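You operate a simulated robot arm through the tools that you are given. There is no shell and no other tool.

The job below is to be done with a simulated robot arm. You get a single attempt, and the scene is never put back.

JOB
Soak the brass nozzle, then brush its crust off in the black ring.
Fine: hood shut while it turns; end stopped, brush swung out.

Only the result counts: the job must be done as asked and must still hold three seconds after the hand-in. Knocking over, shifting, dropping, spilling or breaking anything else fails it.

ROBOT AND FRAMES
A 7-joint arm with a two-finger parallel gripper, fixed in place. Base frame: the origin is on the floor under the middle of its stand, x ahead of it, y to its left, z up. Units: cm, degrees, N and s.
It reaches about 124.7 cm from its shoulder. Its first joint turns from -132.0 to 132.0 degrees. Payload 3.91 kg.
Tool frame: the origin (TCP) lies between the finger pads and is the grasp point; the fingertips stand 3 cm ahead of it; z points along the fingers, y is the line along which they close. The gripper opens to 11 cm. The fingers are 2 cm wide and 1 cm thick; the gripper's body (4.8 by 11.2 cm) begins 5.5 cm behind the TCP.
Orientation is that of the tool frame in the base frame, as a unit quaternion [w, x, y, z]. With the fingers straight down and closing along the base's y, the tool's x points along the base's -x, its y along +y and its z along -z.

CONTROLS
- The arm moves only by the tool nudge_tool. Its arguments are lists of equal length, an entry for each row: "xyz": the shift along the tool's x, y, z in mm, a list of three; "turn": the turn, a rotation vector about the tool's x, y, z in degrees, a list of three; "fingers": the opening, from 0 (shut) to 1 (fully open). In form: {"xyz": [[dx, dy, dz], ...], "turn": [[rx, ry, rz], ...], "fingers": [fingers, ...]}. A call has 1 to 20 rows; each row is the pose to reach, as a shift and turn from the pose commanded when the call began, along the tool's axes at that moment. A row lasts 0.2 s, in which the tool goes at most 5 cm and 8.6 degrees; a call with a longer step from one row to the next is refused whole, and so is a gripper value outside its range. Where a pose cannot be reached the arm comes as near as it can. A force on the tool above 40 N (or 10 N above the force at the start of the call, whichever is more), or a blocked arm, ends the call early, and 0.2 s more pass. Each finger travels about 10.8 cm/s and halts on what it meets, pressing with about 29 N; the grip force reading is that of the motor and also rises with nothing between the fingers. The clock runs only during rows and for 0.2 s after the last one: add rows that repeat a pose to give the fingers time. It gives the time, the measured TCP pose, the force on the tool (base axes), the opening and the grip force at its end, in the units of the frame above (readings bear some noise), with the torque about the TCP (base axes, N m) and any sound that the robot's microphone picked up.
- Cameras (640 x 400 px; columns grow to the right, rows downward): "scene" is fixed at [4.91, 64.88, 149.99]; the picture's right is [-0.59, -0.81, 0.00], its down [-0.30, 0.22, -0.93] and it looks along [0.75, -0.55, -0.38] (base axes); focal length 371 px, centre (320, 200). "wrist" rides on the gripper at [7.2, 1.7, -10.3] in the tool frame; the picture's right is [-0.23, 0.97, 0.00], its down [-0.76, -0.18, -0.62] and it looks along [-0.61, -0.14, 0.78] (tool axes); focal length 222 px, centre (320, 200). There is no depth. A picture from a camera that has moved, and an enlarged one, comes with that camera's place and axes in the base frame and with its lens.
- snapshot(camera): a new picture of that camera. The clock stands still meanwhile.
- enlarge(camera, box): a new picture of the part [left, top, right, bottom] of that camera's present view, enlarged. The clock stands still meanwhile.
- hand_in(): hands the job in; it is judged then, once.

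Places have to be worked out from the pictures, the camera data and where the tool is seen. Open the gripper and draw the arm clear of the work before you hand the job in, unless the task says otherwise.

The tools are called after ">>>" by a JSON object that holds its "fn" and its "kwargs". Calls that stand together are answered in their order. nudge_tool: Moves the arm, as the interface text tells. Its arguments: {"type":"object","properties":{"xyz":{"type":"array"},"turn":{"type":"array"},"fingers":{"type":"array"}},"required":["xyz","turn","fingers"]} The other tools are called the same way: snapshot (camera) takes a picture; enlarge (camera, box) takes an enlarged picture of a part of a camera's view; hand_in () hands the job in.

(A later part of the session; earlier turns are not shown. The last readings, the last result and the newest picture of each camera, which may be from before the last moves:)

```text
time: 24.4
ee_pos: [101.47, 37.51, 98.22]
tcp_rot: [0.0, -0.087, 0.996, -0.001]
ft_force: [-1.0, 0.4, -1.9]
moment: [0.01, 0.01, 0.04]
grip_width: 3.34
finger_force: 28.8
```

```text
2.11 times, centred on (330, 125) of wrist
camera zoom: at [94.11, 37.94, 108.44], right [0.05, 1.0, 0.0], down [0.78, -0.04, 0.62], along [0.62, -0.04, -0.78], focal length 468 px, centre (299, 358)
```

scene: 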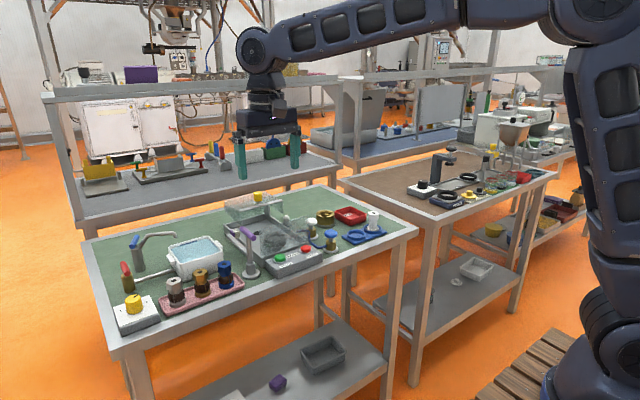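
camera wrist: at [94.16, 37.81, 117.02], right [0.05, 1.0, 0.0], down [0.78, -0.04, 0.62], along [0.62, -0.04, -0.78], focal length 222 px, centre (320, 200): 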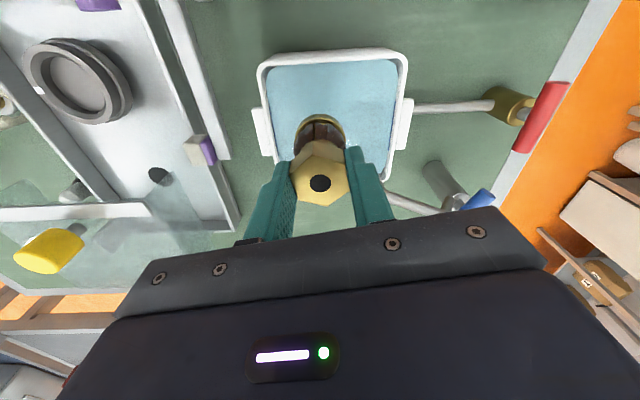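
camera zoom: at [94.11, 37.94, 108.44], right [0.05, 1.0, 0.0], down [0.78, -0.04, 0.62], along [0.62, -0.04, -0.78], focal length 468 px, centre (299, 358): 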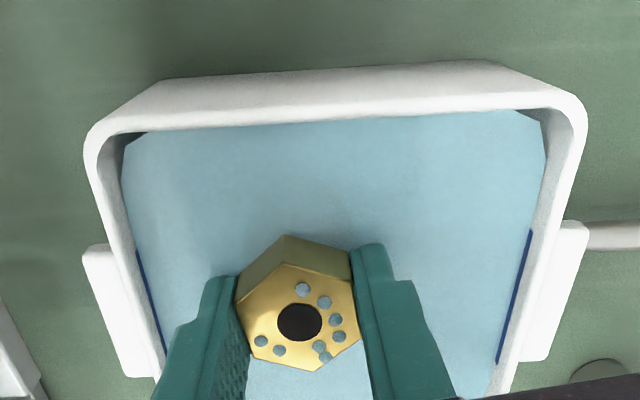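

Droplets persist and the force is still the nozzle's weight, so it hangs just above the tub floor. I go 3 mm deeper to be sure all the crust is covered and hold longer.

>>> {"fn": "nudge_tool", "kwargs": {"xyz": [[0, 0, 1], [0, 0, 2], [0, 0, 3], [0, 0, 3], [0, 0, 3], [0, 0, 3], [0, 0, 3], [0, 0, 3], [0, 0, 3], [0, 0, 3], [0, 0, 3], [0, 0, 3], [0, 0, 3], [0, 0, 3], [0, 0, 3], [0, 0, 3], [0, 0, 3], [0, 0, 3], [0, 0, 3], [0, 0, 3]], "turn": [[0, 0, 0], [0, 0, 0], [0, 0, 0], [0, 0, 0], [0, 0, 0], [0, 0, 0], [0, 0, 0], [0, 0, 0], [0, 0, 0], [0, 0, 0], [0, 0, 0], [0, 0, 0], [0, 0, 0], [0, 0, 0], [0, 0, 0], [0, 0, 0], [0, 0, 0], [0, 0, 0], [0, 0, 0], [0, 0, 0]], "fingers": [0.1, 0.1, 0.1, 0.1, 0.1, 0.1, 0.1, 0.1, 0.1, 0.1, 0.1, 0.1, 0.1, 0.1, 0.1, 0.1, 0.1, 0.1, 0.1, 0.1]}}

>>> {"fn": "nudge_tool", "kwargs": {"xyz": [[0, 0, 0], [0, 0, 0], [0, 0, 0], [0, 0, 0], [0, 0, 0], [0, 0, 0], [0, 0, 0], [0, 0, 0], [0, 0, 0], [0, 0, 0], [0, 0, 0], [0, 0, 0], [0, 0, 0], [0, 0, 0], [0, 0, 0], [0, 0, 0], [0, 0, 0], [0, 0, 0], [0, 0, 0], [0, 0, 0]], "turn": [[0, 0, 0], [0, 0, 0], [0, 0, 0], [0, 0, 0], [0, 0, 0], [0, 0, 0], [0, 0, 0], [0, 0, 0], [0, 0, 0], [0, 0, 0], [0, 0, 0], [0, 0, 0], [0, 0, 0], [0, 0, 0], [0, 0, 0], [0, 0, 0], [0, 0, 0], [0, 0, 0], [0, 0, 0], [0, 0, 0]], "fingers": [0.1, 0.1, 0.1, 0.1, 0.1, 0.1, 0.1, 0.1, 0.1, 0.1, 0.1, 0.1, 0.1, 0.1, 0.1, 0.1, 0.1, 0.1, 0.1, 0.1]}}

>>> {"fn": "enlarge", "kwargs": {"camera": "scene", "box": [180, 215, 240, 265]}}

```text
time: 28.6
ee_pos: [101.56, 37.52, 97.89]
tcp_rot: [0.0, -0.087, 0.996, -0.001]
ft_force: [-0.8, 0.8, -1.8]
moment: [0.03, -0.02, 0.01]
grip_width: 3.34
finger_force: 28.8
```

```text
time: 32.8
ee_pos: [101.45, 37.6, 97.82]
tcp_rot: [0.0, -0.087, 0.996, -0.001]
ft_force: [-0.3, 0.2, -1.5]
moment: [0.05, 0.0, 0.03]
grip_width: 3.31
finger_force: 29.3
```

```text
8.00 times, centred on (210, 240) of scene
camera zoom: at [4.91, 64.88, 149.99], right [-0.59, -0.81, 0.0], down [-0.3, 0.22, -0.93], along [0.75, -0.55, -0.38], focal length 2966 px, centre (1200, -120)
```

zoom: 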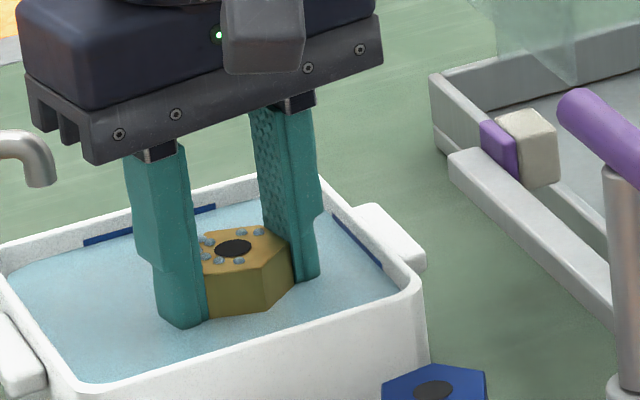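

It has been under for about 11 s; I hold about 8 s more to be safe.

>>> {"fn": "nudge_tool", "kwargs": {"xyz": [[0, 0, 0], [0, 0, 0], [0, 0, 0], [0, 0, 0], [0, 0, 0], [0, 0, 0], [0, 0, 0], [0, 0, 0], [0, 0, 0], [0, 0, 0], [0, 0, 0], [0, 0, 0], [0, 0, 0], [0, 0, 0], [0, 0, 0], [0, 0, 0], [0, 0, 0], [0, 0, 0], [0, 0, 0], [0, 0, 0]], "turn": [[0, 0, 0], [0, 0, 0], [0, 0, 0], [0, 0, 0], [0, 0, 0], [0, 0, 0], [0, 0, 0], [0, 0, 0], [0, 0, 0], [0, 0, 0], [0, 0, 0], [0, 0, 0], [0, 0, 0], [0, 0, 0], [0, 0, 0], [0, 0, 0], [0, 0, 0], [0, 0, 0], [0, 0, 0], [0, 0, 0]], "fingers": [0.1, 0.1, 0.1, 0.1, 0.1, 0.1, 0.1, 0.1, 0.1, 0.1, 0.1, 0.1, 0.1, 0.1, 0.1, 0.1, 0.1, 0.1, 0.1, 0.1]}}

>>> {"fn": "nudge_tool", "kwargs": {"xyz": [[0, 0, 0], [0, 0, 0], [0, 0, 0], [0, 0, 0], [0, 0, 0], [0, 0, 0], [0, 0, 0], [0, 0, 0], [0, 0, 0], [0, 0, 0], [0, 0, 0], [0, 0, 0], [0, 0, 0], [0, 0, 0], [0, 0, 0], [0, 0, 0], [0, 0, 0], [0, 0, 0], [0, 0, 0], [0, 0, 0]], "turn": [[0, 0, 0], [0, 0, 0], [0, 0, 0], [0, 0, 0], [0, 0, 0], [0, 0, 0], [0, 0, 0], [0, 0, 0], [0, 0, 0], [0, 0, 0], [0, 0, 0], [0, 0, 0], [0, 0, 0], [0, 0, 0], [0, 0, 0], [0, 0, 0], [0, 0, 0], [0, 0, 0], [0, 0, 0], [0, 0, 0]], "fingers": [0.1, 0.1, 0.1, 0.1, 0.1, 0.1, 0.1, 0.1, 0.1, 0.1, 0.1, 0.1, 0.1, 0.1, 0.1, 0.1, 0.1, 0.1, 0.1, 0.1]}}

>>> {"fn": "nudge_tool", "kwargs": {"xyz": [[0, 0, -10], [0, 0, -20], [0, 0, -40], [0, 0, -60], [0, 0, -80], [0, 0, -90], [0, 0, -90]], "turn": [[0, 0, 0], [0, 0, 0], [0, 0, 0], [0, 0, 0], [0, 0, 0], [0, 0, 0], [0, 0, 0]], "fingers": [0.1, 0.1, 0.1, 0.1, 0.1, 0.1, 0.1]}}

>>> {"fn": "enlarge", "kwargs": {"camera": "scene", "box": [180, 195, 240, 255]}}

>>> {"fn": "snapshot", "kwargs": {"camera": "wrist"}}

```text
time: 37.0
ee_pos: [101.57, 37.53, 97.9]
tcp_rot: [0.0, -0.087, 0.996, -0.001]
ft_force: [-1.1, -0.2, -0.6]
moment: [0.03, 0.02, 0.0]
grip_width: 3.34
finger_force: 29.2
```

```text
time: 41.2
ee_pos: [101.4, 37.53, 97.89]
tcp_rot: [0.001, -0.089, 0.996, -0.001]
ft_force: [-0.4, 0.5, -0.3]
moment: [0.0, -0.02, 0.0]
grip_width: 3.32
finger_force: 29.1
```

```text
time: 42.8
ee_pos: [101.49, 37.38, 106.95]
tcp_rot: [0.0, -0.088, 0.996, 0.0]
ft_force: [-0.3, 0.0, -2.6]
moment: [-0.02, 0.03, 0.01]
grip_width: 3.32
finger_force: 28.7
```

```text
6.67 times, centred on (210, 225) of scene
camera zoom: at [4.91, 64.88, 149.99], right [-0.59, -0.81, 0.0], down [-0.3, 0.22, -0.93], along [0.75, -0.55, -0.38], focal length 2472 px, centre (1053, 33)
```

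zoom: 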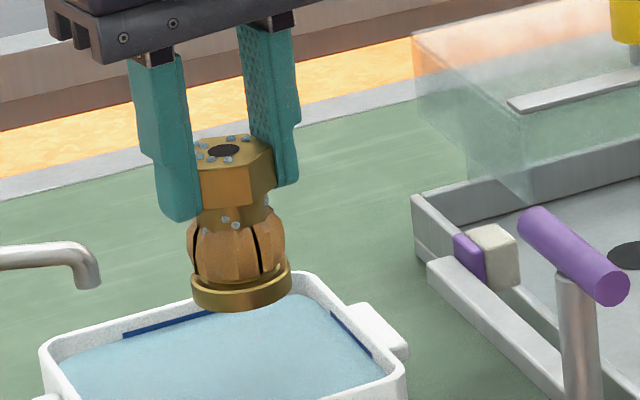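

```text
taken
camera wrist: at [94.11, 37.84, 117.2], right [0.05, 1.0, 0.0], down [0.78, -0.04, 0.62], along [0.62, -0.04, -0.78], focal length 222 px, centre (320, 200)
```

wrist: 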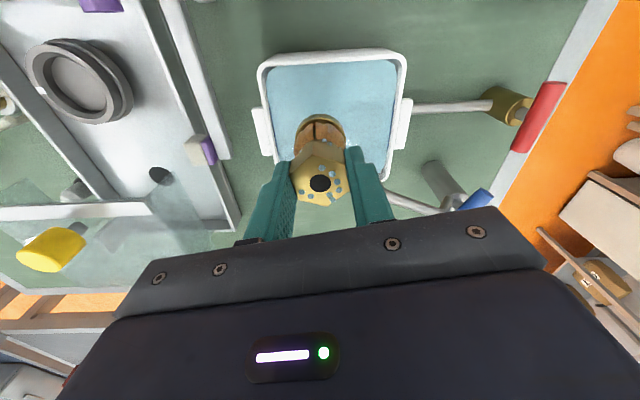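

The crust has turned from dark brown to light tan, so the soak worked. Now I zoom on the ring to fix its centre and depth before carrying the nozzle over.

>>> {"fn": "enlarge", "kwargs": {"camera": "wrist", "box": [0, 10, 160, 150]}}

>>> {"fn": "enlarge", "kwargs": {"camera": "scene", "box": [225, 215, 315, 275]}}

```text
2.86 times, centred on (80, 80) of wrist
camera zoom: at [94.11, 37.84, 117.2], right [0.05, 1.0, 0.0], down [0.78, -0.04, 0.62], along [0.62, -0.04, -0.78], focal length 635 px, centre (1006, 543)
```

zoom: 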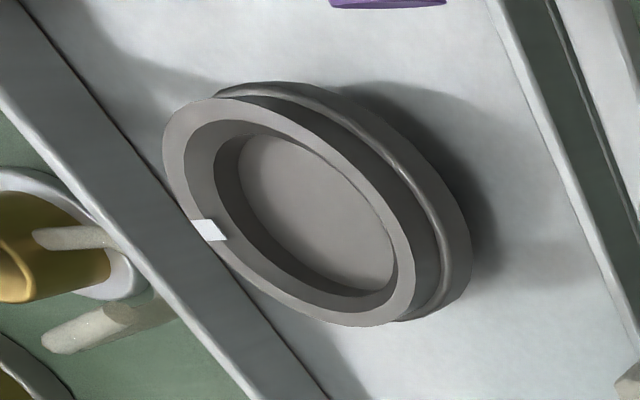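

```text
6.67 times, centred on (270, 245) of scene
camera zoom: at [4.91, 64.88, 149.99], right [-0.59, -0.81, 0.0], down [-0.3, 0.22, -0.93], along [0.75, -0.55, -0.38], focal length 2472 px, centre (653, -100)
```

zoom: 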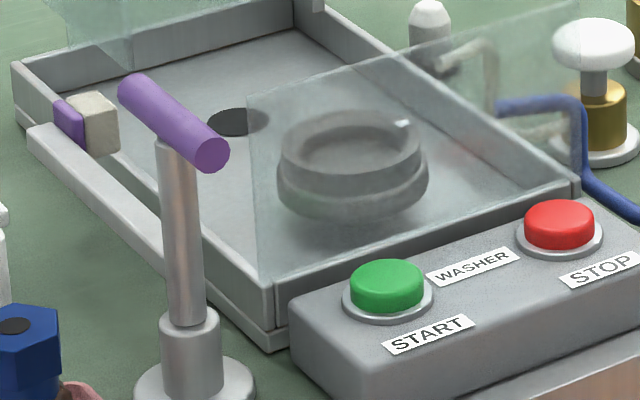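

I estimate the ring centre at (97.3, 15.0) with its rim near z=94.8. I raise to z≈112 and carry the nozzle across, clear of the purple handle and brush.

>>> {"fn": "nudge_tool", "kwargs": {"xyz": [[0, 0, -30], [0, 0, -50], [16, -42, -50], [32, -85, -50], [48, -128, -50], [64, -171, -50], [80, -213, -50], [80, -213, -50]], "turn": [[0, 0, 0], [0, 0, 0], [0, 0, 0], [0, 0, 0], [0, 0, 0], [0, 0, 0], [0, 0, 0], [0, 0, 0]], "fingers": [0.1, 0.1, 0.1, 0.1, 0.1, 0.1, 0.1, 0.1]}}

>>> {"fn": "snapshot", "kwargs": {"camera": "wrist"}}

>>> {"fn": "enlarge", "kwargs": {"camera": "scene", "box": [215, 175, 325, 275]}}

>>> {"fn": "enlarge", "kwargs": {"camera": "wrist", "box": [240, 60, 400, 200]}}

```text
time: 44.6
ee_pos: [97.52, 15.12, 111.66]
tcp_rot: [0.0, -0.087, 0.996, 0.0]
ft_force: [0.4, 0.1, -2.0]
moment: [0.0, 0.0, -0.03]
grip_width: 3.34
finger_force: 29.3
```

```text
taken
camera wrist: at [90.13, 15.58, 122.0], right [0.05, 1.0, 0.0], down [0.78, -0.04, 0.62], along [0.62, -0.04, -0.78], focal length 222 px, centre (320, 200)
```

wrist: 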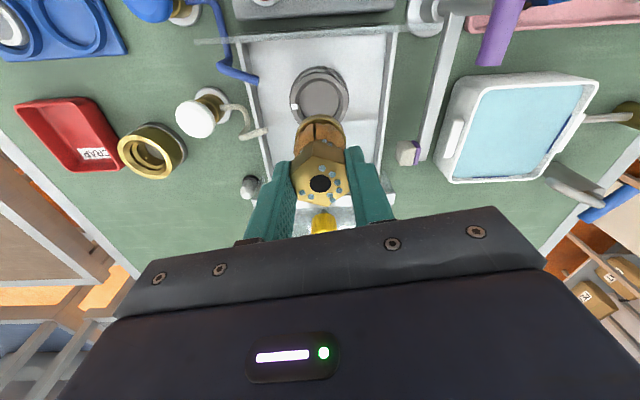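

```text
4.00 times, centred on (270, 225) of scene
camera zoom: at [4.91, 64.88, 149.99], right [-0.59, -0.81, 0.0], down [-0.3, 0.22, -0.93], along [0.75, -0.55, -0.38], focal length 1483 px, centre (520, 100)
```

zoom: 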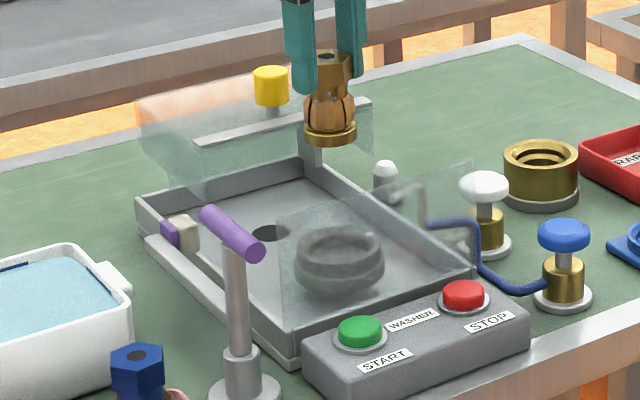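

```text
2.86 times, centred on (320, 130) of wrist
camera zoom: at [90.13, 15.58, 122.0], right [0.05, 1.0, 0.0], down [0.78, -0.04, 0.62], along [0.62, -0.04, -0.78], focal length 635 px, centre (320, 400)
```

zoom: 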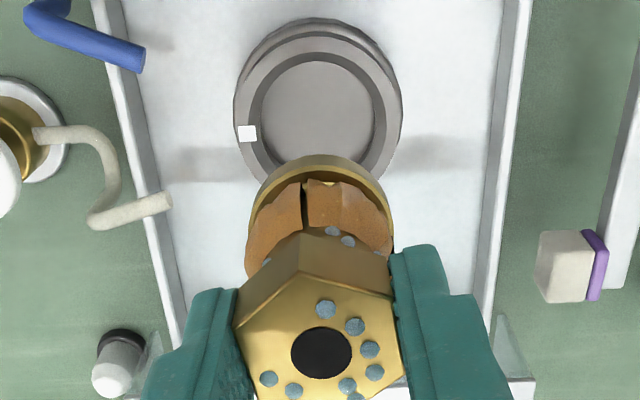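

The ring centre projects directly below the TCP within about 2 mm. I descend until the nozzle's base is just at the rim height, then check.

>>> {"fn": "nudge_tool", "kwargs": {"xyz": [[1, 0, 30], [1, 0, 60], [1, 0, 80], [1, 0, 95], [1, 0, 100], [1, 0, 100]], "turn": [[0, 0, 0], [0, 0, 0], [0, 0, 0], [0, 0, 0], [0, 0, 0], [0, 0, 0]], "fingers": [0.1, 0.1, 0.1, 0.1, 0.1, 0.1]}}

>>> {"fn": "enlarge", "kwargs": {"camera": "wrist", "box": [240, 60, 400, 200]}}

>>> {"fn": "enlarge", "kwargs": {"camera": "scene", "box": [235, 195, 315, 265]}}

```text
time: 46.0
ee_pos: [97.14, 15.21, 101.93]
tcp_rot: [-0.001, -0.087, 0.996, -0.001]
ft_force: [-0.4, 0.4, -1.5]
moment: [0.05, 0.02, -0.02]
grip_width: 3.32
finger_force: 28.8
```

```text
2.86 times, centred on (320, 130) of wrist
camera zoom: at [89.72, 15.61, 112.22], right [0.05, 1.0, 0.0], down [0.78, -0.04, 0.62], along [0.62, -0.04, -0.78], focal length 635 px, centre (320, 400)
```

zoom: 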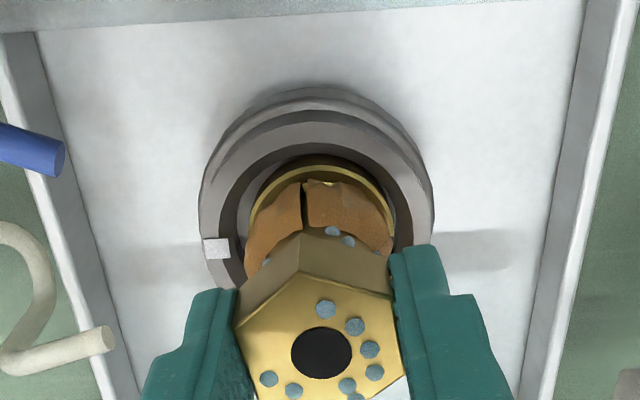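

```text
5.71 times, centred on (275, 230) of scene
camera zoom: at [4.91, 64.88, 149.99], right [-0.59, -0.81, 0.0], down [-0.3, 0.22, -0.93], along [0.75, -0.55, -0.38], focal length 2119 px, centre (577, 29)
```

zoom: 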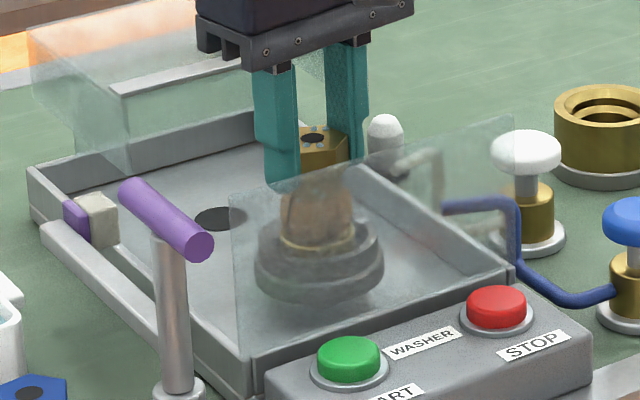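

The flange is centred within the ring at rim height. I lower in small steps while watching the force.

>>> {"fn": "nudge_tool", "kwargs": {"xyz": [[0, -1, 4], [0, -1, 8], [0, -1, 11], [0, -1, 11]], "turn": [[0, 0, 0], [0, 0, 0], [0, 0, 0], [0, 0, 0]], "fingers": [0.1, 0.1, 0.1, 0.1]}}

>>> {"fn": "nudge_tool", "kwargs": {"xyz": [[0, 0, 2], [0, 0, 4], [0, 0, 4]], "turn": [[0, 0, 0], [0, 0, 0], [0, 0, 0]], "fingers": [0.1, 0.1, 0.1]}}

>>> {"fn": "enlarge", "kwargs": {"camera": "wrist", "box": [240, 60, 400, 200]}}

```text
time: 47.0
ee_pos: [97.2, 14.89, 101.05]
tcp_rot: [0.001, -0.087, 0.996, -0.002]
ft_force: [1.9, 2.1, 24.8]
moment: [0.03, -0.16, 0.01]
grip_width: 3.35
finger_force: 29.1
```

```text
time: 47.4
ee_pos: [97.19, 15.01, 100.97]
tcp_rot: [0.003, -0.087, 0.996, -0.002]
ft_force: [2.1, 0.7, 11.2]
moment: [-0.14, 0.03, 0.01]
grip_width: 3.32
finger_force: 29.2
stopped in row 2: the force on the tool passed its limit at 43 N (the readings are from after the stop); the commanded pose is now the measured one
```

```text
2.86 times, centred on (320, 130) of wrist
camera zoom: at [89.84, 15.47, 111.34], right [0.05, 1.0, 0.0], down [0.78, -0.04, 0.63], along [0.63, -0.03, -0.78], focal length 635 px, centre (320, 400)
```

zoom: 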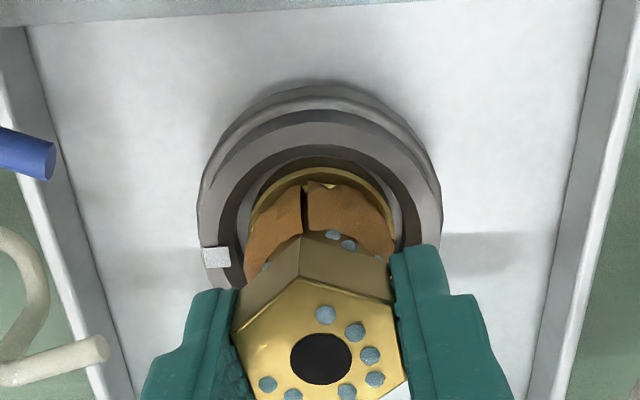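

Contact came at base height ≈94, and the flange appears inside the ring's recess, so it is seated. I release the nozzle by opening the fingers modestly.

>>> {"fn": "nudge_tool", "kwargs": {"xyz": [[0, 0, 0], [0, 0, 0], [0, 0, 0]], "turn": [[0, 0, 0], [0, 0, 0], [0, 0, 0]], "fingers": [0.38, 0.45, 0.45]}}

>>> {"fn": "enlarge", "kwargs": {"camera": "wrist", "box": [240, 60, 400, 200]}}

>>> {"fn": "enlarge", "kwargs": {"camera": "scene", "box": [235, 195, 315, 265]}}

```text
time: 48.2
ee_pos: [97.12, 15.02, 100.95]
tcp_rot: [0.002, -0.087, 0.996, -0.001]
ft_force: [0.1, 0.0, -0.9]
moment: [-0.02, -0.02, 0.0]
grip_width: 4.95
finger_force: 0.0
```

```text
2.86 times, centred on (320, 130) of wrist
camera zoom: at [89.83, 15.49, 111.19], right [0.05, 1.0, 0.0], down [0.78, -0.04, 0.63], along [0.62, -0.03, -0.78], focal length 635 px, centre (320, 400)
```

zoom: 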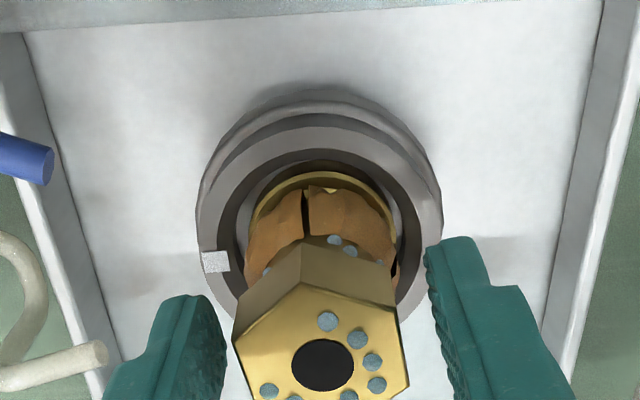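

```text
5.71 times, centred on (275, 230) of scene
camera zoom: at [4.91, 64.88, 149.99], right [-0.59, -0.81, 0.0], down [-0.3, 0.22, -0.93], along [0.75, -0.55, -0.38], focal length 2119 px, centre (577, 29)
```

zoom: 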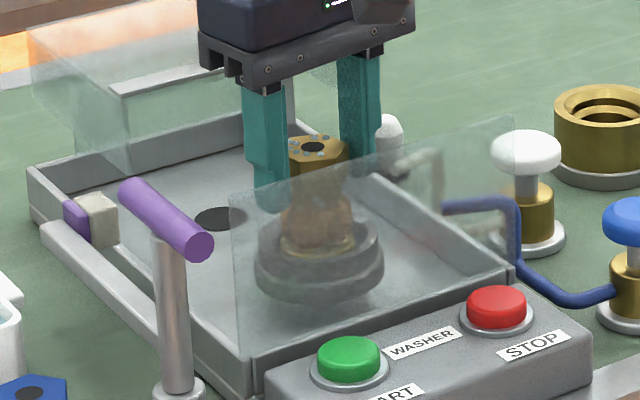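

The nozzle stands upright in the ring and the fingers are free. I lift straight up, then square the gripper and move above the yellow hood knob at about (107, 15, 105.8).

>>> {"fn": "nudge_tool", "kwargs": {"xyz": [[0, 0, -25], [0, 0, -60], [0, 0, -105], [0, 0, -150], [-33, -6, -150], [-65, -12, -150], [-97, -17, -150], [-97, -17, -150]], "turn": [[0, 0, 0], [0, 0, 0], [0, 0, 0], [0, 0, 0], [0, 0, 3.5], [0, 0, 7], [0, 0, 10], [0, 0, 10]], "fingers": [0.45, 0.45, 0.45, 0.45, 0.5, 0.5, 0.5, 0.5]}}

>>> {"fn": "snapshot", "kwargs": {"camera": "wrist"}}

>>> {"fn": "enlarge", "kwargs": {"camera": "scene", "box": [215, 175, 325, 275]}}

```text
time: 50.0
ee_pos: [107.13, 15.16, 115.94]
tcp_rot: [0.001, 0.0, 1.0, 0.0]
ft_force: [-0.9, 0.1, -0.6]
moment: [0.04, 0.01, 0.01]
grip_width: 5.52
finger_force: 0.0
```

```text
taken
camera wrist: at [99.79, 16.86, 126.27], right [0.23, 0.97, 0.0], down [0.76, -0.18, 0.63], along [0.61, -0.14, -0.78], focal length 222 px, centre (320, 200)
```

wrist: 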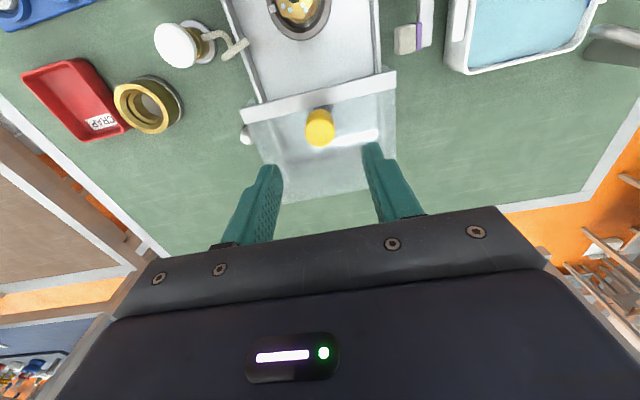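

```text
4.00 times, centred on (270, 225) of scene
camera zoom: at [4.91, 64.88, 149.99], right [-0.59, -0.81, 0.0], down [-0.3, 0.22, -0.93], along [0.75, -0.55, -0.38], focal length 1483 px, centre (520, 100)
```

zoom: 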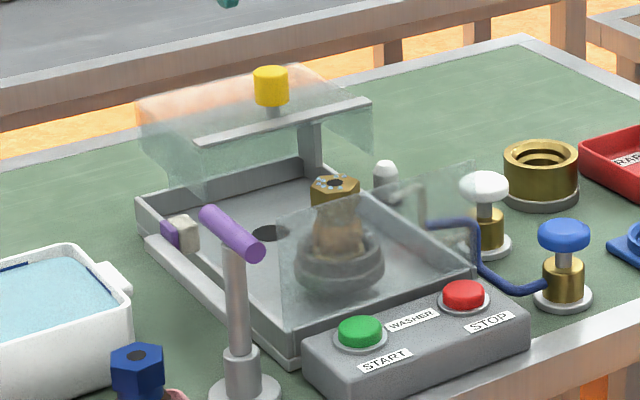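

The nozzle sits upright in the ring. I zoom in to check how the yellow knob lines up under the TCP.

>>> {"fn": "enlarge", "kwargs": {"camera": "wrist", "box": [230, 50, 410, 200]}}

>>> {"fn": "enlarge", "kwargs": {"camera": "scene", "box": [225, 175, 315, 235]}}

```text
2.67 times, centred on (320, 125) of wrist
camera zoom: at [99.79, 16.86, 126.27], right [0.23, 0.97, 0.0], down [0.76, -0.18, 0.63], along [0.61, -0.14, -0.78], focal length 592 px, centre (320, 400)
```

zoom: 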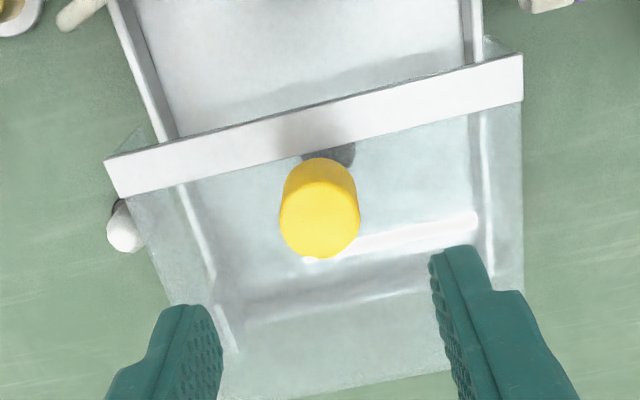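

```text
6.67 times, centred on (270, 205) of scene
camera zoom: at [4.91, 64.88, 149.99], right [-0.59, -0.81, 0.0], down [-0.3, 0.22, -0.93], along [0.75, -0.55, -0.38], focal length 2472 px, centre (653, 167)
```

zoom: 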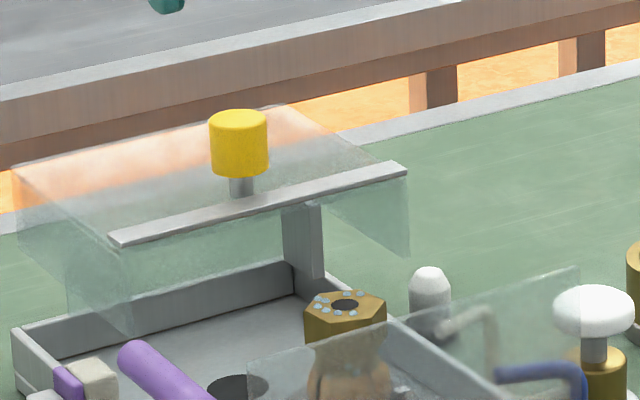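

The knob is centred beneath the TCP (maybe 2 mm further in x). I descend so the fingertips stop about 1 cm above the hood's top and then grip the knob.

>>> {"fn": "nudge_tool", "kwargs": {"xyz": [[-2, 0, 35], [-2, 0, 65], [-2, 0, 85], [-2, 0, 85]], "turn": [[0, 0, 0], [0, 0, 0], [0, 0, 0], [0, 0, 0]], "fingers": [0.5, 0.5, 0.5, 0.5]}}

>>> {"fn": "enlarge", "kwargs": {"camera": "wrist", "box": [230, 80, 410, 230]}}

>>> {"fn": "enlarge", "kwargs": {"camera": "scene", "box": [225, 165, 315, 235]}}

```text
time: 51.0
ee_pos: [107.22, 15.07, 107.35]
tcp_rot: [0.002, 0.0, 1.0, 0.0]
ft_force: [-0.3, 0.2, 0.7]
moment: [0.03, -0.07, -0.01]
grip_width: 5.5
finger_force: 0.0
```

```text
2.67 times, centred on (320, 155) of wrist
camera zoom: at [100.0, 16.79, 117.73], right [0.23, 0.97, 0.0], down [0.76, -0.18, 0.63], along [0.61, -0.14, -0.78], focal length 592 px, centre (320, 320)
```

zoom: 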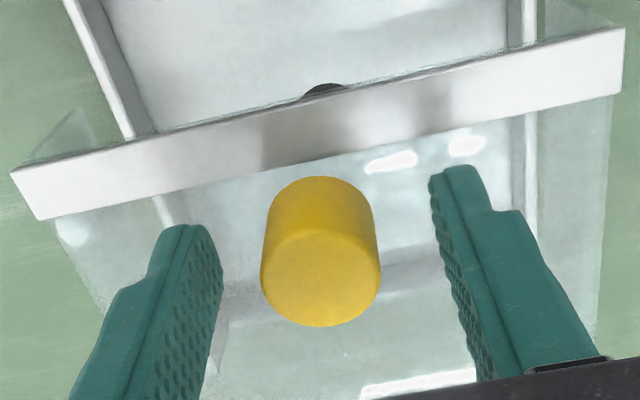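

```text
5.71 times, centred on (270, 200) of scene
camera zoom: at [4.91, 64.88, 149.99], right [-0.59, -0.81, 0.0], down [-0.3, 0.22, -0.93], along [0.75, -0.55, -0.38], focal length 2119 px, centre (606, 200)
```

zoom: 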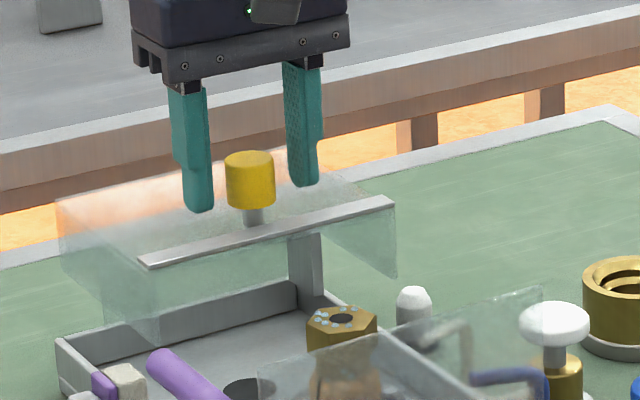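

The fingers straddle the knob well. I grip it and then pull gently a couple of centimetres toward the robot (-x) to find out how the hood moves.

>>> {"fn": "nudge_tool", "kwargs": {"xyz": [[0, 0, 0], [0, 0, 0], [0, 0, 0]], "turn": [[0, 0, 0], [0, 0, 0], [0, 0, 0]], "fingers": [0.2, 0.1, 0.1]}}

>>> {"fn": "nudge_tool", "kwargs": {"xyz": [[4, 0, 0], [8, 0, 0], [12, 0, 0], [16, 0, 0], [20, 0, 0]], "turn": [[0, 0, 0], [0, 0, 0], [0, 0, 0], [0, 0, 0], [0, 0, 0]], "fingers": [0.1, 0.1, 0.1, 0.1, 0.1]}}

>>> {"fn": "enlarge", "kwargs": {"camera": "scene", "box": [225, 165, 315, 235]}}

```text
time: 51.8
ee_pos: [107.11, 14.94, 107.49]
tcp_rot: [0.002, 0.0, 1.0, 0.0]
ft_force: [-3.4, -5.9, -3.1]
moment: [0.44, 0.02, -0.09]
grip_width: 2.76
finger_force: 45.2
```

```text
time: 53.0
ee_pos: [105.16, 14.96, 107.54]
tcp_rot: [0.001, 0.001, 1.0, 0.0]
ft_force: [0.7, -6.8, 3.5]
moment: [0.32, 0.04, -0.04]
grip_width: 2.77
finger_force: 44.6
```

```text
5.71 times, centred on (270, 200) of scene
camera zoom: at [4.91, 64.88, 149.99], right [-0.59, -0.81, 0.0], down [-0.3, 0.22, -0.93], along [0.75, -0.55, -0.38], focal length 2119 px, centre (606, 200)
```

zoom: 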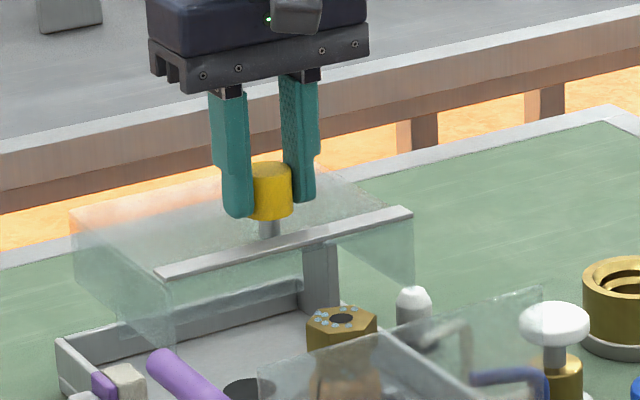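

The hood slides forward smoothly with its support post. I continue pulling toward the front pane.

>>> {"fn": "nudge_tool", "kwargs": {"xyz": [[10, 0, 0], [20, 0, 0], [30, 0, 0], [40, 0, 0], [50, 0, 0], [60, 0, 0], [70, 0, 0], [80, 0, 0], [90, 0, 0]], "turn": [[0, 0, 0], [0, 0, 0], [0, 0, 0], [0, 0, 0], [0, 0, 0], [0, 0, 0], [0, 0, 0], [0, 0, 0], [0, 0, 0]], "fingers": [0.1, 0.1, 0.1, 0.1, 0.1, 0.1, 0.1, 0.1, 0.1]}}

>>> {"fn": "enlarge", "kwargs": {"camera": "scene", "box": [215, 165, 325, 275]}}

```text
time: 55.0
ee_pos: [96.32, 14.94, 107.47]
tcp_rot: [0.002, 0.001, 1.0, 0.001]
ft_force: [1.0, -15.8, -5.7]
moment: [0.22, 1.38, 0.11]
grip_width: 2.77
finger_force: 45.6
```

```text
3.64 times, centred on (270, 220) of scene
camera zoom: at [4.91, 64.88, 149.99], right [-0.59, -0.81, 0.0], down [-0.3, 0.22, -0.93], along [0.75, -0.55, -0.38], focal length 1348 px, centre (502, 127)
```

zoom: 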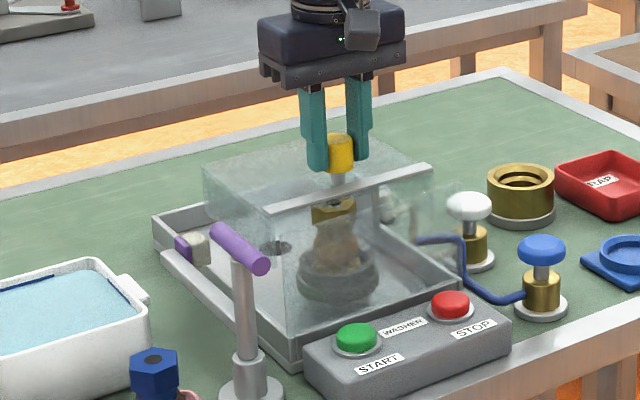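

The hood is nearly shut, with a mild side load building (-16 N in y), so I shift slightly to -y while finishing the slide in small steps.

>>> {"fn": "nudge_tool", "kwargs": {"xyz": [[3, -1, 0], [6, -2, 0], [9, -3, 0], [12, -3, 0], [15, -3, 0]], "turn": [[0, 0, 0], [0, 0, 0], [0, 0, 0], [0, 0, 0], [0, 0, 0]], "fingers": [0.1, 0.1, 0.1, 0.1, 0.1]}}

>>> {"fn": "enlarge", "kwargs": {"camera": "scene", "box": [225, 195, 315, 275]}}

```text
time: 56.2
ee_pos: [94.84, 15.08, 107.53]
tcp_rot: [0.001, -0.001, 1.0, 0.001]
ft_force: [-0.4, 20.5, -3.1]
moment: [0.11, -0.04, 0.19]
grip_width: 2.8
finger_force: 45.1
```

```text
5.00 times, centred on (270, 235) of scene
camera zoom: at [4.91, 64.88, 149.99], right [-0.59, -0.81, 0.0], down [-0.3, 0.22, -0.93], along [0.75, -0.55, -0.38], focal length 1854 px, centre (570, 25)
```

zoom: 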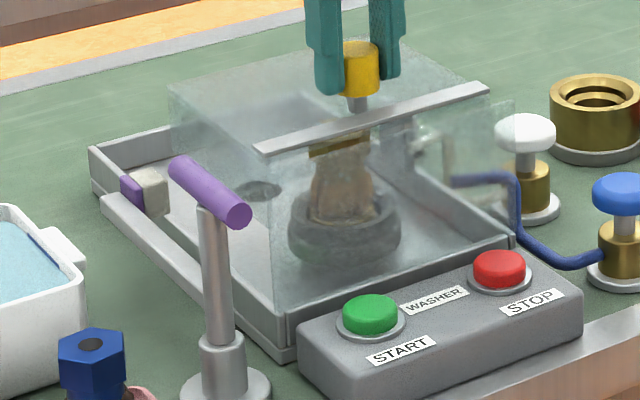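

The side load reversed to +20 N, so I back off y by about 2 mm and keep sliding in small steps until it meets the stop.

>>> {"fn": "nudge_tool", "kwargs": {"xyz": [[0, 1.7, 0], [3, 1.7, 0], [6, 1.7, 0]], "turn": [[0, 0, 0], [0, 0, 0], [0, 0, 0]], "fingers": [0.1, 0.1, 0.1]}}

```text
time: 57.0
ee_pos: [94.19, 14.99, 107.47]
tcp_rot: [0.002, -0.001, 1.0, -0.001]
ft_force: [-1.2, 20.9, -7.0]
moment: [1.22, -0.75, 0.02]
grip_width: 2.77
finger_force: 44.8
```

The x force stays near zero, so there's still free travel. I continue in small steps.

>>> {"fn": "nudge_tool", "kwargs": {"xyz": [[2, 0, 0], [4, 0, 0], [6, 0, 0]], "turn": [[0, 0, 0], [0, 0, 0], [0, 0, 0]], "fingers": [0.1, 0.1, 0.1]}}

>>> {"fn": "enlarge", "kwargs": {"camera": "scene", "box": [225, 195, 315, 275]}}

>>> {"fn": "snapshot", "kwargs": {"camera": "wrist"}}

```text
time: 57.8
ee_pos: [93.73, 14.88, 107.42]
tcp_rot: [0.003, 0.0, 1.0, -0.001]
ft_force: [19.8, 27.5, 0.3]
moment: [1.23, 0.11, 0.13]
grip_width: 2.77
finger_force: 44.9
```

```text
5.00 times, centred on (270, 235) of scene
camera zoom: at [4.91, 64.88, 149.99], right [-0.59, -0.81, 0.0], down [-0.3, 0.22, -0.93], along [0.75, -0.55, -0.38], focal length 1854 px, centre (570, 25)
```

zoom: 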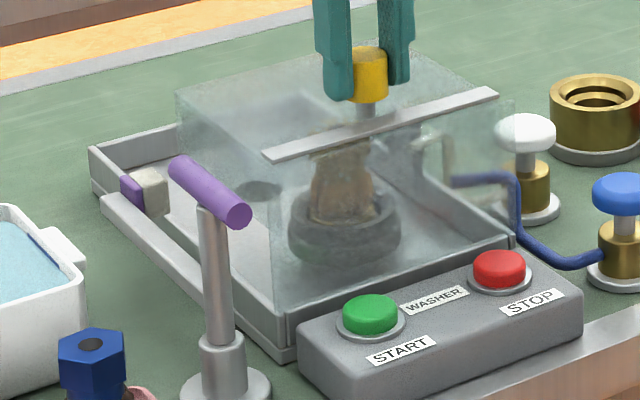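

```text
taken
camera wrist: at [86.45, 16.72, 117.73], right [0.23, 0.97, 0.0], down [0.76, -0.18, 0.63], along [0.61, -0.14, -0.78], focal length 222 px, centre (320, 200)
```

wrist: 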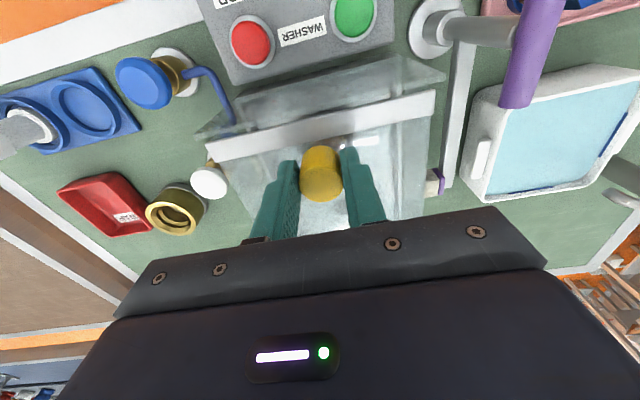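

The x force has risen to about 20 N, suggesting the hood has reached its stop. I zoom in to check it meets the front pane.

>>> {"fn": "enlarge", "kwargs": {"camera": "wrist", "box": [180, 40, 460, 220]}}

>>> {"fn": "enlarge", "kwargs": {"camera": "scene", "box": [245, 205, 315, 265]}}

```text
2.22 times, centred on (320, 130) of wrist
camera zoom: at [86.45, 16.72, 117.73], right [0.23, 0.97, 0.0], down [0.76, -0.18, 0.63], along [0.61, -0.14, -0.78], focal length 494 px, centre (320, 356)
```

zoom: 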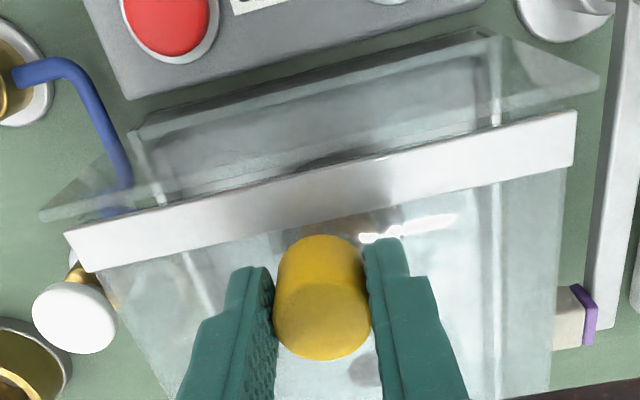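

```text
6.67 times, centred on (280, 235) of scene
camera zoom: at [4.91, 64.88, 149.99], right [-0.59, -0.81, 0.0], down [-0.3, 0.22, -0.93], along [0.75, -0.55, -0.38], focal length 2472 px, centre (587, -33)
```

zoom: 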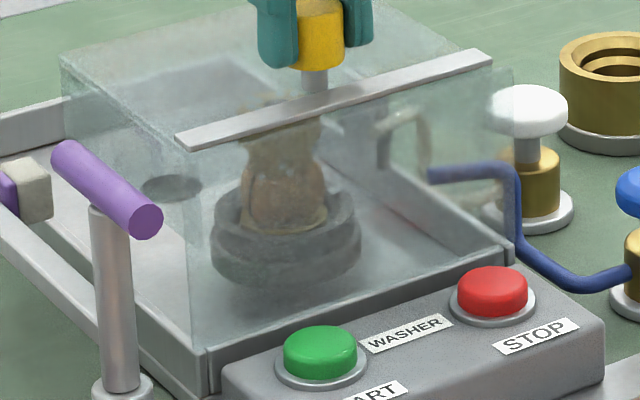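

The hood's front bar now sits at x≈91.1, right against the front pane at x≈90.9, so it's shut. I release the knob and rise straight up.

>>> {"fn": "nudge_tool", "kwargs": {"xyz": [[0, 0, 0], [0, 0, 0], [0, 0, 0], [0, 0, -20], [0, 0, -60], [0, 0, -100], [0, 0, -100]], "turn": [[0, 0, 0], [0, 0, 0], [0, 0, 0], [0, 0, 0], [0, 0, 0], [0, 0, 0], [0, 0, 0]], "fingers": [0.4, 0.5, 0.5, 0.5, 0.5, 0.5, 0.5]}}

>>> {"fn": "snapshot", "kwargs": {"camera": "wrist"}}

>>> {"fn": "enlarge", "kwargs": {"camera": "scene", "box": [215, 185, 325, 275]}}

```text
time: 59.4
ee_pos: [93.6, 14.7, 117.54]
tcp_rot: [0.001, 0.0, 1.0, 0.0]
ft_force: [-0.1, 0.6, -0.2]
moment: [-0.02, -0.01, 0.01]
grip_width: 5.5
finger_force: 0.1
```

```text
taken
camera wrist: at [86.27, 16.48, 127.81], right [0.23, 0.97, 0.0], down [0.76, -0.18, 0.63], along [0.61, -0.14, -0.78], focal length 222 px, centre (320, 200)
```

wrist: 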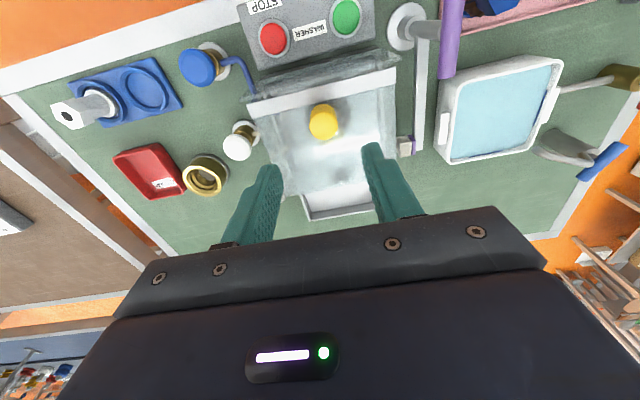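

```text
4.44 times, centred on (270, 230) of scene
camera zoom: at [4.91, 64.88, 149.99], right [-0.59, -0.81, 0.0], down [-0.3, 0.22, -0.93], along [0.75, -0.55, -0.38], focal length 1648 px, centre (542, 67)
```

zoom: 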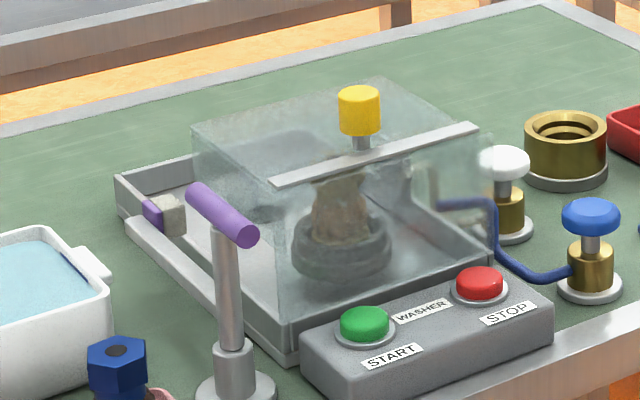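

The hood stays shut. Next is the brush handle; I move above the purple T-handle near (90.2, 27, 103) and check alignment.

>>> {"fn": "nudge_tool", "kwargs": {"xyz": [[12, 41, 0], [24, 82, 0], [36, 123, 10], [36, 123, 10]], "turn": [[0, 0, 0], [0, 0, 0], [0, 0, 0], [0, 0, 0]], "fingers": [0.45, 0.4, 0.4, 0.4]}}

>>> {"fn": "snapshot", "kwargs": {"camera": "wrist"}}

>>> {"fn": "enlarge", "kwargs": {"camera": "wrist", "box": [220, 40, 420, 200]}}

```text
time: 60.4
ee_pos: [89.93, 27.09, 116.97]
tcp_rot: [0.002, 0.0, 1.0, -0.001]
ft_force: [0.8, 0.3, 0.3]
moment: [0.01, 0.01, -0.01]
grip_width: 4.42
finger_force: 0.1
```

```text
taken
camera wrist: at [82.64, 28.86, 127.05], right [0.23, 0.97, 0.0], down [0.76, -0.18, 0.63], along [0.61, -0.14, -0.78], focal length 222 px, centre (320, 200)
```

wrist: 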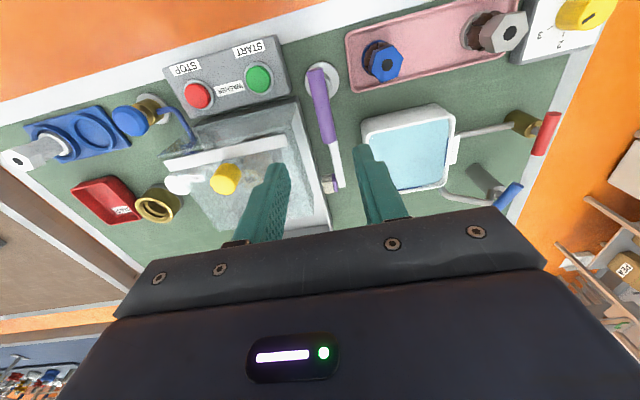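

```text
2.50 times, centred on (320, 120) of wrist
camera zoom: at [82.64, 28.86, 127.05], right [0.23, 0.97, 0.0], down [0.76, -0.18, 0.63], along [0.61, -0.14, -0.78], focal length 555 px, centre (320, 400)
```

zoom: 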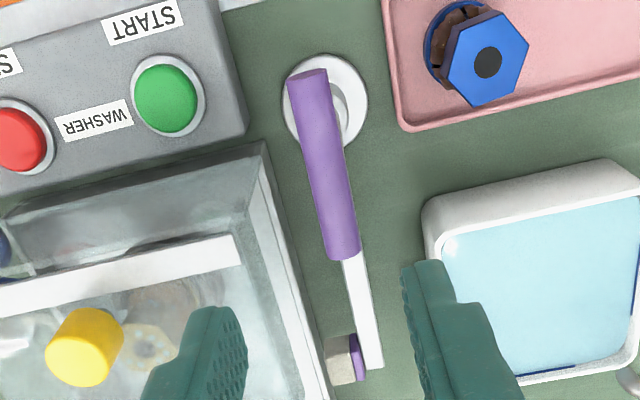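

The handle's centre is at about (89.5, 27.4) with its axis near z≈103.6, lying along x. I shift 4 mm, narrow the fingers and descend around it.

>>> {"fn": "nudge_tool", "kwargs": {"xyz": [[3, 3.6, 40], [3, 3.6, 80], [3, 3.6, 110], [3, 3.6, 130], [3, 3.6, 130]], "turn": [[0, 0, 0], [0, 0, 0], [0, 0, 0], [0, 0, 0], [0, 0, 0]], "fingers": [0.3, 0.3, 0.3, 0.3, 0.3]}}

>>> {"fn": "enlarge", "kwargs": {"camera": "wrist", "box": [220, 80, 420, 240]}}

>>> {"fn": "enlarge", "kwargs": {"camera": "scene", "box": [215, 205, 305, 285]}}

```text
time: 61.6
ee_pos: [89.77, 27.58, 103.4]
tcp_rot: [0.002, 0.001, 1.0, 0.0]
ft_force: [0.2, -0.5, 0.3]
moment: [-0.02, -0.03, 0.0]
grip_width: 3.33
finger_force: 0.3
```

```text
2.50 times, centred on (320, 160) of wrist
camera zoom: at [82.51, 29.31, 113.7], right [0.23, 0.97, 0.0], down [0.76, -0.18, 0.63], along [0.61, -0.14, -0.78], focal length 555 px, centre (320, 300)
```

zoom: 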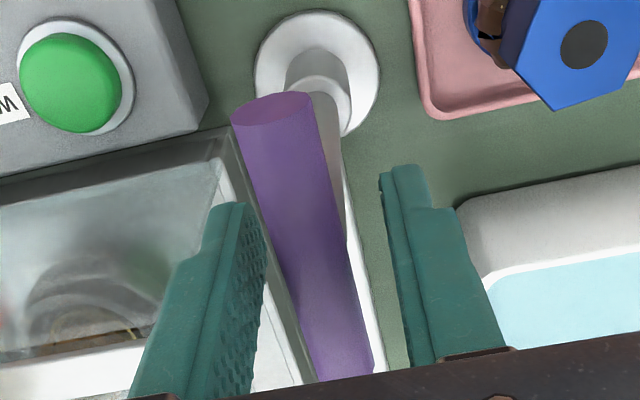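

```text
5.00 times, centred on (260, 245) of scene
camera zoom: at [4.91, 64.88, 149.99], right [-0.59, -0.81, 0.0], down [-0.3, 0.22, -0.93], along [0.75, -0.55, -0.38], focal length 1854 px, centre (620, -25)
```

zoom: 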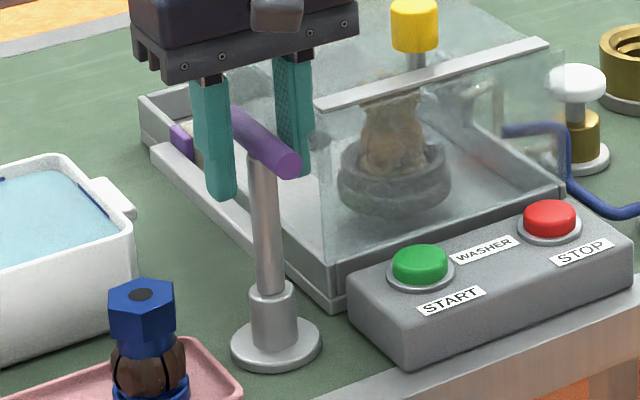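

The fingers straddle the handle close to its middle. I shift 2 mm toward its centre and grip.

>>> {"fn": "nudge_tool", "kwargs": {"xyz": [[2, -1, 0], [2, -1, 0], [2, -1, 0], [2, -1, 0]], "turn": [[0, 0, 0], [0, 0, 0], [0, 0, 0], [0, 0, 0]], "fingers": [0.3, 0.1, 0.05, 0.05]}}

>>> {"fn": "enlarge", "kwargs": {"camera": "wrist", "box": [220, 80, 420, 240]}}

```text
time: 62.6
ee_pos: [89.52, 27.46, 103.5]
tcp_rot: [0.002, 0.0, 1.0, 0.0]
ft_force: [-0.4, -0.6, 1.3]
moment: [0.08, -0.22, -0.04]
grip_width: 1.58
finger_force: 45.0
```

```text
2.50 times, centred on (320, 160) of wrist
camera zoom: at [82.27, 29.23, 113.74], right [0.23, 0.97, 0.0], down [0.76, -0.18, 0.63], along [0.61, -0.14, -0.78], focal length 555 px, centre (320, 300)
```

zoom: 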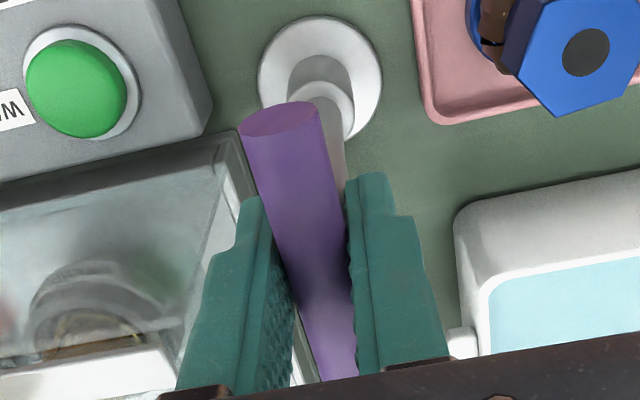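

The handle is gripped (1.6 cm). I rotate clockwise as seen from above by 10° first and check that the arm swings freely.

>>> {"fn": "nudge_tool", "kwargs": {"xyz": [[0, 0, 0], [0, 0, 0], [0, 0, 0]], "turn": [[0, 0, 4], [0, 0, 8], [0, 0, 10]], "fingers": [0.05, 0.05, 0.05]}}

>>> {"fn": "enlarge", "kwargs": {"camera": "scene", "box": [215, 205, 305, 285]}}

```text
time: 63.4
ee_pos: [89.59, 27.48, 103.5]
tcp_rot: [0.002, 0.087, 0.996, -0.001]
ft_force: [-7.4, -3.3, 4.5]
moment: [0.19, 1.47, 0.03]
grip_width: 1.61
finger_force: 44.9
```

```text
5.00 times, centred on (260, 245) of scene
camera zoom: at [4.91, 64.88, 149.99], right [-0.59, -0.81, 0.0], down [-0.3, 0.22, -0.93], along [0.75, -0.55, -0.38], focal length 1854 px, centre (620, -25)
```

zoom: 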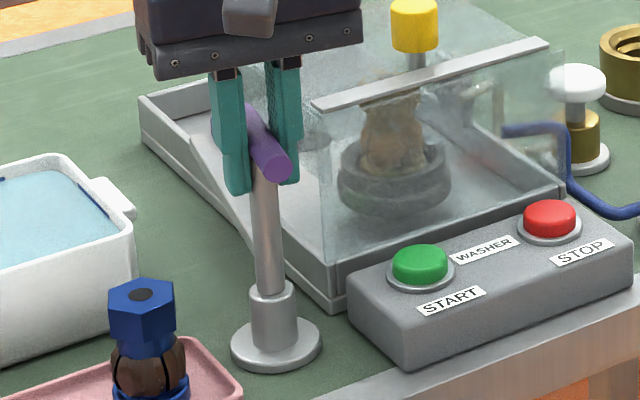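

The brush arm swings freely over the tray wall. I continue rotating in steps, watching for torque as the brush meets the nozzle.

>>> {"fn": "nudge_tool", "kwargs": {"xyz": [[0, 0, 0], [0, 0, 0], [0, 0, 0], [0, 0, 0]], "turn": [[0, 0, 4], [0, 0, 8], [0, 0, 12], [0, 0, 15]], "fingers": [0.05, 0.05, 0.05, 0.05]}}

>>> {"fn": "enlarge", "kwargs": {"camera": "scene", "box": [225, 205, 315, 275]}}

>>> {"fn": "snapshot", "kwargs": {"camera": "wrist"}}

```text
time: 64.4
ee_pos: [89.46, 27.4, 103.43]
tcp_rot: [0.002, 0.216, 0.976, 0.0]
ft_force: [-14.4, -2.4, -0.8]
moment: [-0.44, -0.36, 0.03]
grip_width: 1.59
finger_force: 45.1
```

```text
5.71 times, centred on (270, 240) of scene
camera zoom: at [4.91, 64.88, 149.99], right [-0.59, -0.81, 0.0], down [-0.3, 0.22, -0.93], along [0.75, -0.55, -0.38], focal length 2119 px, centre (606, -29)
```

zoom: 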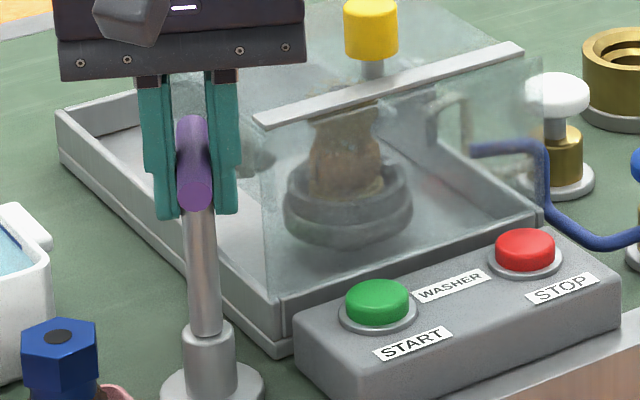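

```text
taken
camera wrist: at [83.67, 32.13, 113.75], right [0.62, 0.79, 0.0], down [0.61, -0.48, 0.63], along [0.49, -0.39, -0.78], focal length 222 px, centre (320, 200)
```

wrist: 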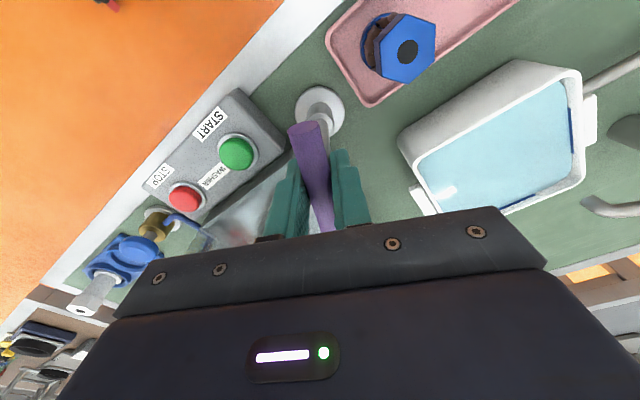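

At 25° with a small side force, so I ease 1 mm toward -x and keep rotating in small increments.

>>> {"fn": "nudge_tool", "kwargs": {"xyz": [[1, 0, 0], [1, 0, 0], [1, 0, 0]], "turn": [[0, 0, 3], [0, 0, 6], [0, 0, 8]], "fingers": [0.05, 0.05, 0.05]}}

>>> {"fn": "enlarge", "kwargs": {"camera": "scene", "box": [225, 205, 315, 275]}}

```text
time: 65.2
ee_pos: [89.46, 27.38, 103.4]
tcp_rot: [0.002, 0.285, 0.959, 0.0]
ft_force: [10.6, -1.0, -1.3]
moment: [-0.17, 0.08, -0.04]
grip_width: 1.55
finger_force: 44.8
```

```text
5.71 times, centred on (270, 240) of scene
camera zoom: at [4.91, 64.88, 149.99], right [-0.59, -0.81, 0.0], down [-0.3, 0.22, -0.93], along [0.75, -0.55, -0.38], focal length 2119 px, centre (606, -29)
```

zoom: 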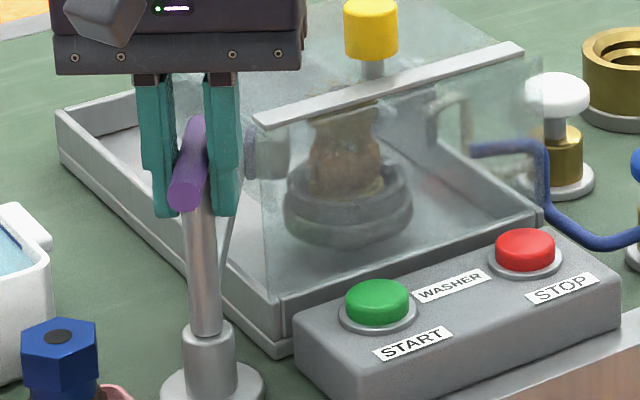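

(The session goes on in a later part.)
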